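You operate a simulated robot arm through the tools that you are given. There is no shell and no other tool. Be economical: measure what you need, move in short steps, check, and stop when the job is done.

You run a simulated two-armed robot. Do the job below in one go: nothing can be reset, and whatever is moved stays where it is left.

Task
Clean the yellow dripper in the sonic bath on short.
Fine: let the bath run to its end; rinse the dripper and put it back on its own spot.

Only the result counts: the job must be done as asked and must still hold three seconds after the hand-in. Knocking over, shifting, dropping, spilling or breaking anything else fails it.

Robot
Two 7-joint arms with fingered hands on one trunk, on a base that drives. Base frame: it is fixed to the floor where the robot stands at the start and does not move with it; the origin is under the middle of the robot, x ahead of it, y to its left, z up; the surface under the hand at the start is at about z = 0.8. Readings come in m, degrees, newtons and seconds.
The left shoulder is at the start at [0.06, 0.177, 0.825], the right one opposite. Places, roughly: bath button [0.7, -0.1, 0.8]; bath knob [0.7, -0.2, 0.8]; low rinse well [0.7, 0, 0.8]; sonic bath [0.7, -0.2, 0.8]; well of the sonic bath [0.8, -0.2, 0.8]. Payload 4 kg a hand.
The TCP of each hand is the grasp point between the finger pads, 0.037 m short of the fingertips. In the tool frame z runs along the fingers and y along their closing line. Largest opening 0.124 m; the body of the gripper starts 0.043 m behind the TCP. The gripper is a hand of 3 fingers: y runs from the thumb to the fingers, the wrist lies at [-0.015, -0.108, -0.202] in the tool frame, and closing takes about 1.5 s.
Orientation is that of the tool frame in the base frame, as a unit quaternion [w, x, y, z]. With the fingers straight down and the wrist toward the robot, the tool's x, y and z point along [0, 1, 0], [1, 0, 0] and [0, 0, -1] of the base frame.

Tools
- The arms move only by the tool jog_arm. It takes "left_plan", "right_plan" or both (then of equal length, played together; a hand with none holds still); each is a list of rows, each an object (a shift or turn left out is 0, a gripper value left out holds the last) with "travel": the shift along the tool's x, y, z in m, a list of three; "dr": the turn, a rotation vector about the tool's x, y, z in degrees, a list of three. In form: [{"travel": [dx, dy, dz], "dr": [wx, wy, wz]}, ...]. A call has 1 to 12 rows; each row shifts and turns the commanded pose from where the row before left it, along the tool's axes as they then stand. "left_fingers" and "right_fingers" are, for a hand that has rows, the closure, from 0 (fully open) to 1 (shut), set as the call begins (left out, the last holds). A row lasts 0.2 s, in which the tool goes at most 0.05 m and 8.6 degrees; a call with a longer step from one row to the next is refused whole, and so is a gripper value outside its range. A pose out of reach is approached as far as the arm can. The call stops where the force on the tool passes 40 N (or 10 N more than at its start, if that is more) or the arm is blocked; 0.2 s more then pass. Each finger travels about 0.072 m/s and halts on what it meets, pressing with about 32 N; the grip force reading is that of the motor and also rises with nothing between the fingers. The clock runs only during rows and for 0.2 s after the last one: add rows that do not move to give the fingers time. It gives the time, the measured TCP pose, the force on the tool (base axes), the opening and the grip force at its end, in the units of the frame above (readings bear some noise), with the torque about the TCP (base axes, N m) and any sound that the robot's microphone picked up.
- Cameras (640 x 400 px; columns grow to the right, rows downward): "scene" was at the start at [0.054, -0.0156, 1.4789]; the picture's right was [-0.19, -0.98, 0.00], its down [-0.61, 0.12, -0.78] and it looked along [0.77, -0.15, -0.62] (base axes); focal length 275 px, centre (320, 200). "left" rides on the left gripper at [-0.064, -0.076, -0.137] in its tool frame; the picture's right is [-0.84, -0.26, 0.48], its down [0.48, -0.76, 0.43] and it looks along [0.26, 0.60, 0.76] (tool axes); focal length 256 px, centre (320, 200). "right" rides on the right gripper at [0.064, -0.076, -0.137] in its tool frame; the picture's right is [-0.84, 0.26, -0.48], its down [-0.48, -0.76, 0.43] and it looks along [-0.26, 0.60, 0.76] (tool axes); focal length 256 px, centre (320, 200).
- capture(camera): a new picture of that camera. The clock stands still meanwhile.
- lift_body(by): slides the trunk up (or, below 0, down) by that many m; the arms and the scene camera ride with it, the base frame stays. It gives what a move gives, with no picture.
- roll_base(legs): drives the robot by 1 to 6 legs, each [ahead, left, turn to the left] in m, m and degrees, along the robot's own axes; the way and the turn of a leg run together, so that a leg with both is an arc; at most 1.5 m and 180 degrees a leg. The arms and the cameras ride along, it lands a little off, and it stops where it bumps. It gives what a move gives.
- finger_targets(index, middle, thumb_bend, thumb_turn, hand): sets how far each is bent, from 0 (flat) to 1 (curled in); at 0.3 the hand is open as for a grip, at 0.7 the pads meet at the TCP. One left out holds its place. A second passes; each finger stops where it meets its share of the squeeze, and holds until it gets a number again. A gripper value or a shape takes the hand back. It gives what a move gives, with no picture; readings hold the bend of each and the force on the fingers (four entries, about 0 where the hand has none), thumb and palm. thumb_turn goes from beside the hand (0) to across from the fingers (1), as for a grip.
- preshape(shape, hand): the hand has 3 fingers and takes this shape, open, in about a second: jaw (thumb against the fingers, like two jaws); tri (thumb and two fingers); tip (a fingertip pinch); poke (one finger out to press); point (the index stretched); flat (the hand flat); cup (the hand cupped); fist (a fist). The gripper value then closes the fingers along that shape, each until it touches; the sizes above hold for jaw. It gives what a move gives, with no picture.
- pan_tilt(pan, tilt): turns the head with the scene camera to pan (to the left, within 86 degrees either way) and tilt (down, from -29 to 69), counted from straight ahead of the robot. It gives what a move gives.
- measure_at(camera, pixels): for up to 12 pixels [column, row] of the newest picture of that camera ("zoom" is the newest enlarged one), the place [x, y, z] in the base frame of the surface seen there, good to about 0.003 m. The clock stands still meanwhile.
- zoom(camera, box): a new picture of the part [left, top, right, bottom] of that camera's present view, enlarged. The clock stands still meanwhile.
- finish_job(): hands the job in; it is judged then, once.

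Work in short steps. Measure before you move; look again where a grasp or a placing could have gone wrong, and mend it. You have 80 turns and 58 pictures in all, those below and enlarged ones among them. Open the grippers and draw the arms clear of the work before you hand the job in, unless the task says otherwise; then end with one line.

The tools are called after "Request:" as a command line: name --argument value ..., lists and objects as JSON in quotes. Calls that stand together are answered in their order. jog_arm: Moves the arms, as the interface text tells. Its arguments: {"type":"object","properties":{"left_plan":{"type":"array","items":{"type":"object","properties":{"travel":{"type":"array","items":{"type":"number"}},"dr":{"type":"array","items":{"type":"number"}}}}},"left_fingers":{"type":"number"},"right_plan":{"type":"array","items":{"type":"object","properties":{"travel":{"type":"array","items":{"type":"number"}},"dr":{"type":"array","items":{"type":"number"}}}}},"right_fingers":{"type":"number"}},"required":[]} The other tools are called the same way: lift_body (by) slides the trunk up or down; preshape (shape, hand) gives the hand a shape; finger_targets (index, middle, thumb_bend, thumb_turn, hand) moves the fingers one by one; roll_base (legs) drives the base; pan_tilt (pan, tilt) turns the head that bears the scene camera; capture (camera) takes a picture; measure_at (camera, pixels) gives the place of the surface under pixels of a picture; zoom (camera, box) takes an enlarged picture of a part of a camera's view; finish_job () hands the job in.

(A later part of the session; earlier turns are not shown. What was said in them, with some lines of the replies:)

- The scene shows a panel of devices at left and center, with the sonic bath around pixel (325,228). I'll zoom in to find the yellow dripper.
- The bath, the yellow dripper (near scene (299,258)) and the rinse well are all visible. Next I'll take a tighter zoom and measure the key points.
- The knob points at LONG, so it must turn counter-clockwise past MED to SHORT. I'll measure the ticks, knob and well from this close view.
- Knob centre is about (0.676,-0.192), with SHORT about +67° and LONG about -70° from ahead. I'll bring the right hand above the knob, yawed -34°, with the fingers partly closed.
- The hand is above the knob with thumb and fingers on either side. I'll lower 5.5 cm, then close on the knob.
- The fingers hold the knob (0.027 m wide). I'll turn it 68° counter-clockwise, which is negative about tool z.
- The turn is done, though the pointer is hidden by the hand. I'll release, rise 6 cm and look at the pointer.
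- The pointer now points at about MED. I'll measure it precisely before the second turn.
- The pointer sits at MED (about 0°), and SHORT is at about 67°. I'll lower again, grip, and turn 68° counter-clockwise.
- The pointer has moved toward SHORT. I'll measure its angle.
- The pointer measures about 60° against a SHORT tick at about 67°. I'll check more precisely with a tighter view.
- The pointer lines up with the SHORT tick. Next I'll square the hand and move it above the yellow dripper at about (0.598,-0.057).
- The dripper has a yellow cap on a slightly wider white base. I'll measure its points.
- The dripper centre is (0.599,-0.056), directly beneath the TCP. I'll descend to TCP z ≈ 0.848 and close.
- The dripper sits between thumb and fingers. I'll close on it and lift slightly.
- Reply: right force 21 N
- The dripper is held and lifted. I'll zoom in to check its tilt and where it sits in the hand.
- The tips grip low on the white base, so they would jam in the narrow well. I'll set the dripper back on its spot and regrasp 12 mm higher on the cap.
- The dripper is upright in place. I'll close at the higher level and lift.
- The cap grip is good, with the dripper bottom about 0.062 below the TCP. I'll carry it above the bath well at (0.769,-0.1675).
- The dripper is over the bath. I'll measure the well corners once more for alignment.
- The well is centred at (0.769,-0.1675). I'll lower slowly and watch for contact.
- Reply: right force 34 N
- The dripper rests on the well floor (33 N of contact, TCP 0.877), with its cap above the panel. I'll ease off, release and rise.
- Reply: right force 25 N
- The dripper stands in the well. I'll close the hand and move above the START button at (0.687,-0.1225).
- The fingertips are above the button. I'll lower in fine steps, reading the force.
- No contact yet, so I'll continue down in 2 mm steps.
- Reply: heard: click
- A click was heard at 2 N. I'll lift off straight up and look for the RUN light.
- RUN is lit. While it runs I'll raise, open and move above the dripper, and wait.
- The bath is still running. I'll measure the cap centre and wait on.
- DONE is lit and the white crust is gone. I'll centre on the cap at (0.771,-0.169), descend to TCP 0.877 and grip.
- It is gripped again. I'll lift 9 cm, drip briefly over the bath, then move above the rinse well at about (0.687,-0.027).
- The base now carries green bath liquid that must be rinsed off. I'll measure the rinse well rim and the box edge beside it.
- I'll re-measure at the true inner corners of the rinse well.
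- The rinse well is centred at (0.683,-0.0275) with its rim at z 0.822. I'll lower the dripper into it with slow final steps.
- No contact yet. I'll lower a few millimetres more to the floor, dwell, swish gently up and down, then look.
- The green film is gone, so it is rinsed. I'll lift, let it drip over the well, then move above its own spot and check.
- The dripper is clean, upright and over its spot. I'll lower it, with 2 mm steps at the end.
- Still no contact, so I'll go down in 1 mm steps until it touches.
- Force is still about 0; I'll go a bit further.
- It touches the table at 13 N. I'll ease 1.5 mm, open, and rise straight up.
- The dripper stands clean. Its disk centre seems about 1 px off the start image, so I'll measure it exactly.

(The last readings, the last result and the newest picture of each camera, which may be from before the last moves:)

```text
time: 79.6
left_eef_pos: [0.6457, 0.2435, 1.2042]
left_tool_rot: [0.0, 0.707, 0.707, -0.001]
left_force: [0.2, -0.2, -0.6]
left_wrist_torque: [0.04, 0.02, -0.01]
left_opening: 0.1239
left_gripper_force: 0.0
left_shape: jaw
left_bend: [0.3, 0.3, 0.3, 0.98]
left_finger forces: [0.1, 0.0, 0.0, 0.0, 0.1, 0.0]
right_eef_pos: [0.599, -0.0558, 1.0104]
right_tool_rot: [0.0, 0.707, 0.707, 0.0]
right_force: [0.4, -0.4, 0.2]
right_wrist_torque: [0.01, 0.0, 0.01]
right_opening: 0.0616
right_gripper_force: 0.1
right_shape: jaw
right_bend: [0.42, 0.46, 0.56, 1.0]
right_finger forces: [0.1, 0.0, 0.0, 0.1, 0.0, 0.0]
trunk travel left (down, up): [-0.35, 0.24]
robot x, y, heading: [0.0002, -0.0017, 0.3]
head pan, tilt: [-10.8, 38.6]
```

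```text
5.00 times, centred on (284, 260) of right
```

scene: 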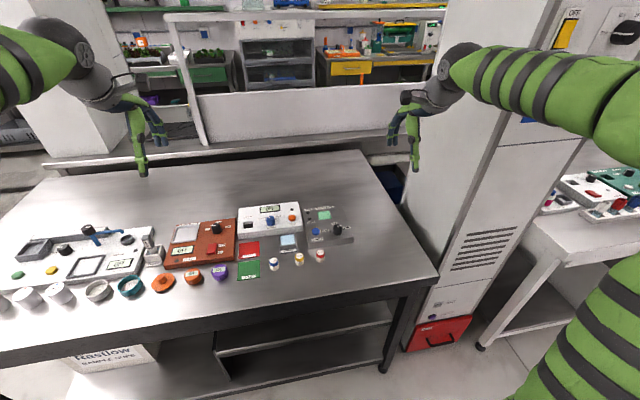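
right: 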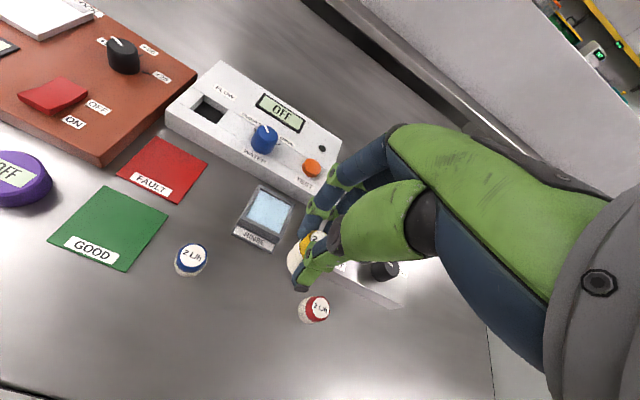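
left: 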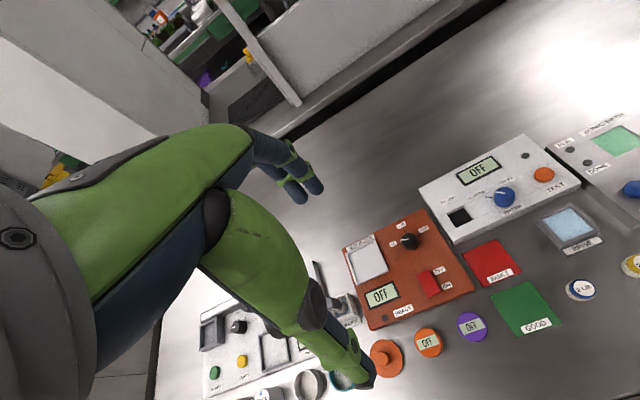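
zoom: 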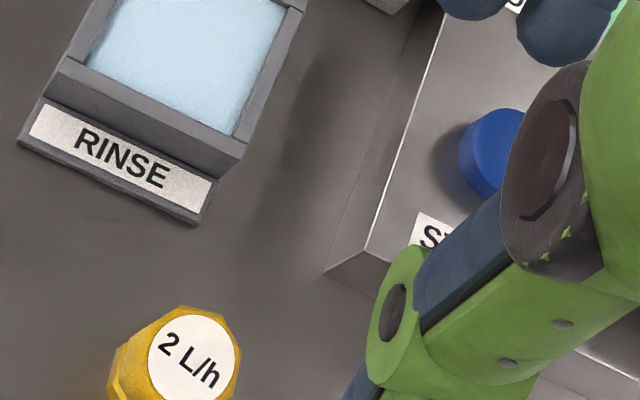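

The dripper stands upright about 3–4 mm from its original centre, well on its own spot, with its neighbours undisturbed. I'll open the hand and draw the arm up and away to the right.

Request:
jog_arm --right_plan '[{"travel": [0, 0, -0.045]}, {"travel": [0, 0, -0.045]}, {"travel": [0, 0, -0.045]}, {"travel": [-0.045, 0, 0]}, {"travel": [-0.045, 0, 0]}, {"travel": [-0.045, 0, 0]}, {"travel": [-0.045, 0, 0]}, {"travel": [-0.045, 0, 0]}, {"travel": [-0.045, 0, 0]}, {}]' --right_fingers 0.0

Request:
capture --camera "scene"

Request:
zoom --camera "scene" --box '[220, 190, 380, 290]'

```text
time: 81.8
left_eef_pos: [0.6463, 0.2445, 1.2048]
left_tool_rot: [0.0, 0.707, 0.707, 0.0]
left_force: [-0.3, 0.8, -0.2]
left_wrist_torque: [-0.01, -0.03, -0.02]
left_opening: 0.1235
left_gripper_force: 0.0
left_shape: jaw
left_bend: [0.3, 0.3, 0.3, 0.98]
left_finger forces: [0.1, 0.1, 0.0, 0.0, 0.0, 0.0]
right_eef_pos: [0.5982, -0.3255, 1.1459]
right_tool_rot: [0.0, 0.707, 0.707, 0.0]
right_force: [-0.5, 0.7, -0.4]
right_wrist_torque: [0.0, 0.0, 0.03]
right_opening: 0.1238
right_gripper_force: 0.1
right_shape: jaw
right_bend: [0.3, 0.3, 0.3, 0.98]
right_finger forces: [0.0, 0.0, 0.0, 0.0, 0.0, 0.0]
trunk travel left (down, up): [-0.35, 0.24]
robot x, y, heading: [-0.0022, 0.0026, -0.1]
head pan, tilt: [-10.8, 38.6]
```

```text
8 pictures are left
```

scene: 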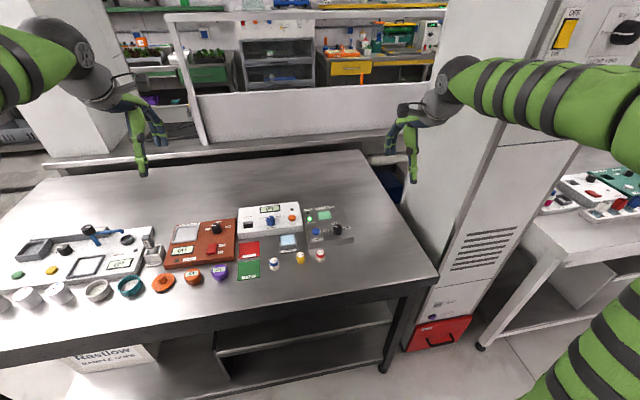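

```text
4.00 times, centred on (300, 240) of scene
```

zoom: 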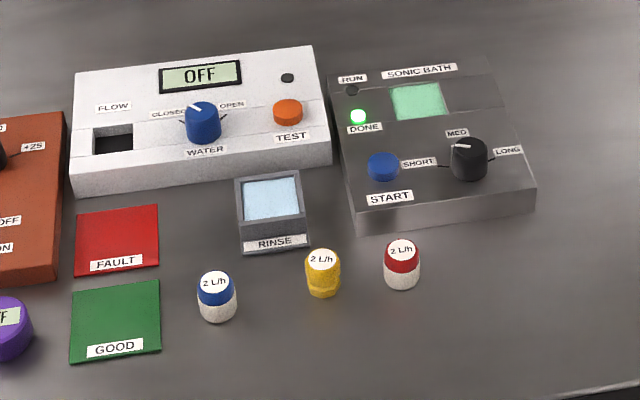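

The final view shows DONE lit, the yellow dripper clean and upright on its spot, everything else unmoved, and the arms clear. I'm handing in.

Request:
finish_job

```text
The job is handed in.
```

The yellow dripper went through the sonic bath on SHORT until the DONE light came on. I then rinsed it and stood it back on its own spot, about 3–4 mm from where it started, and the job is handed in.
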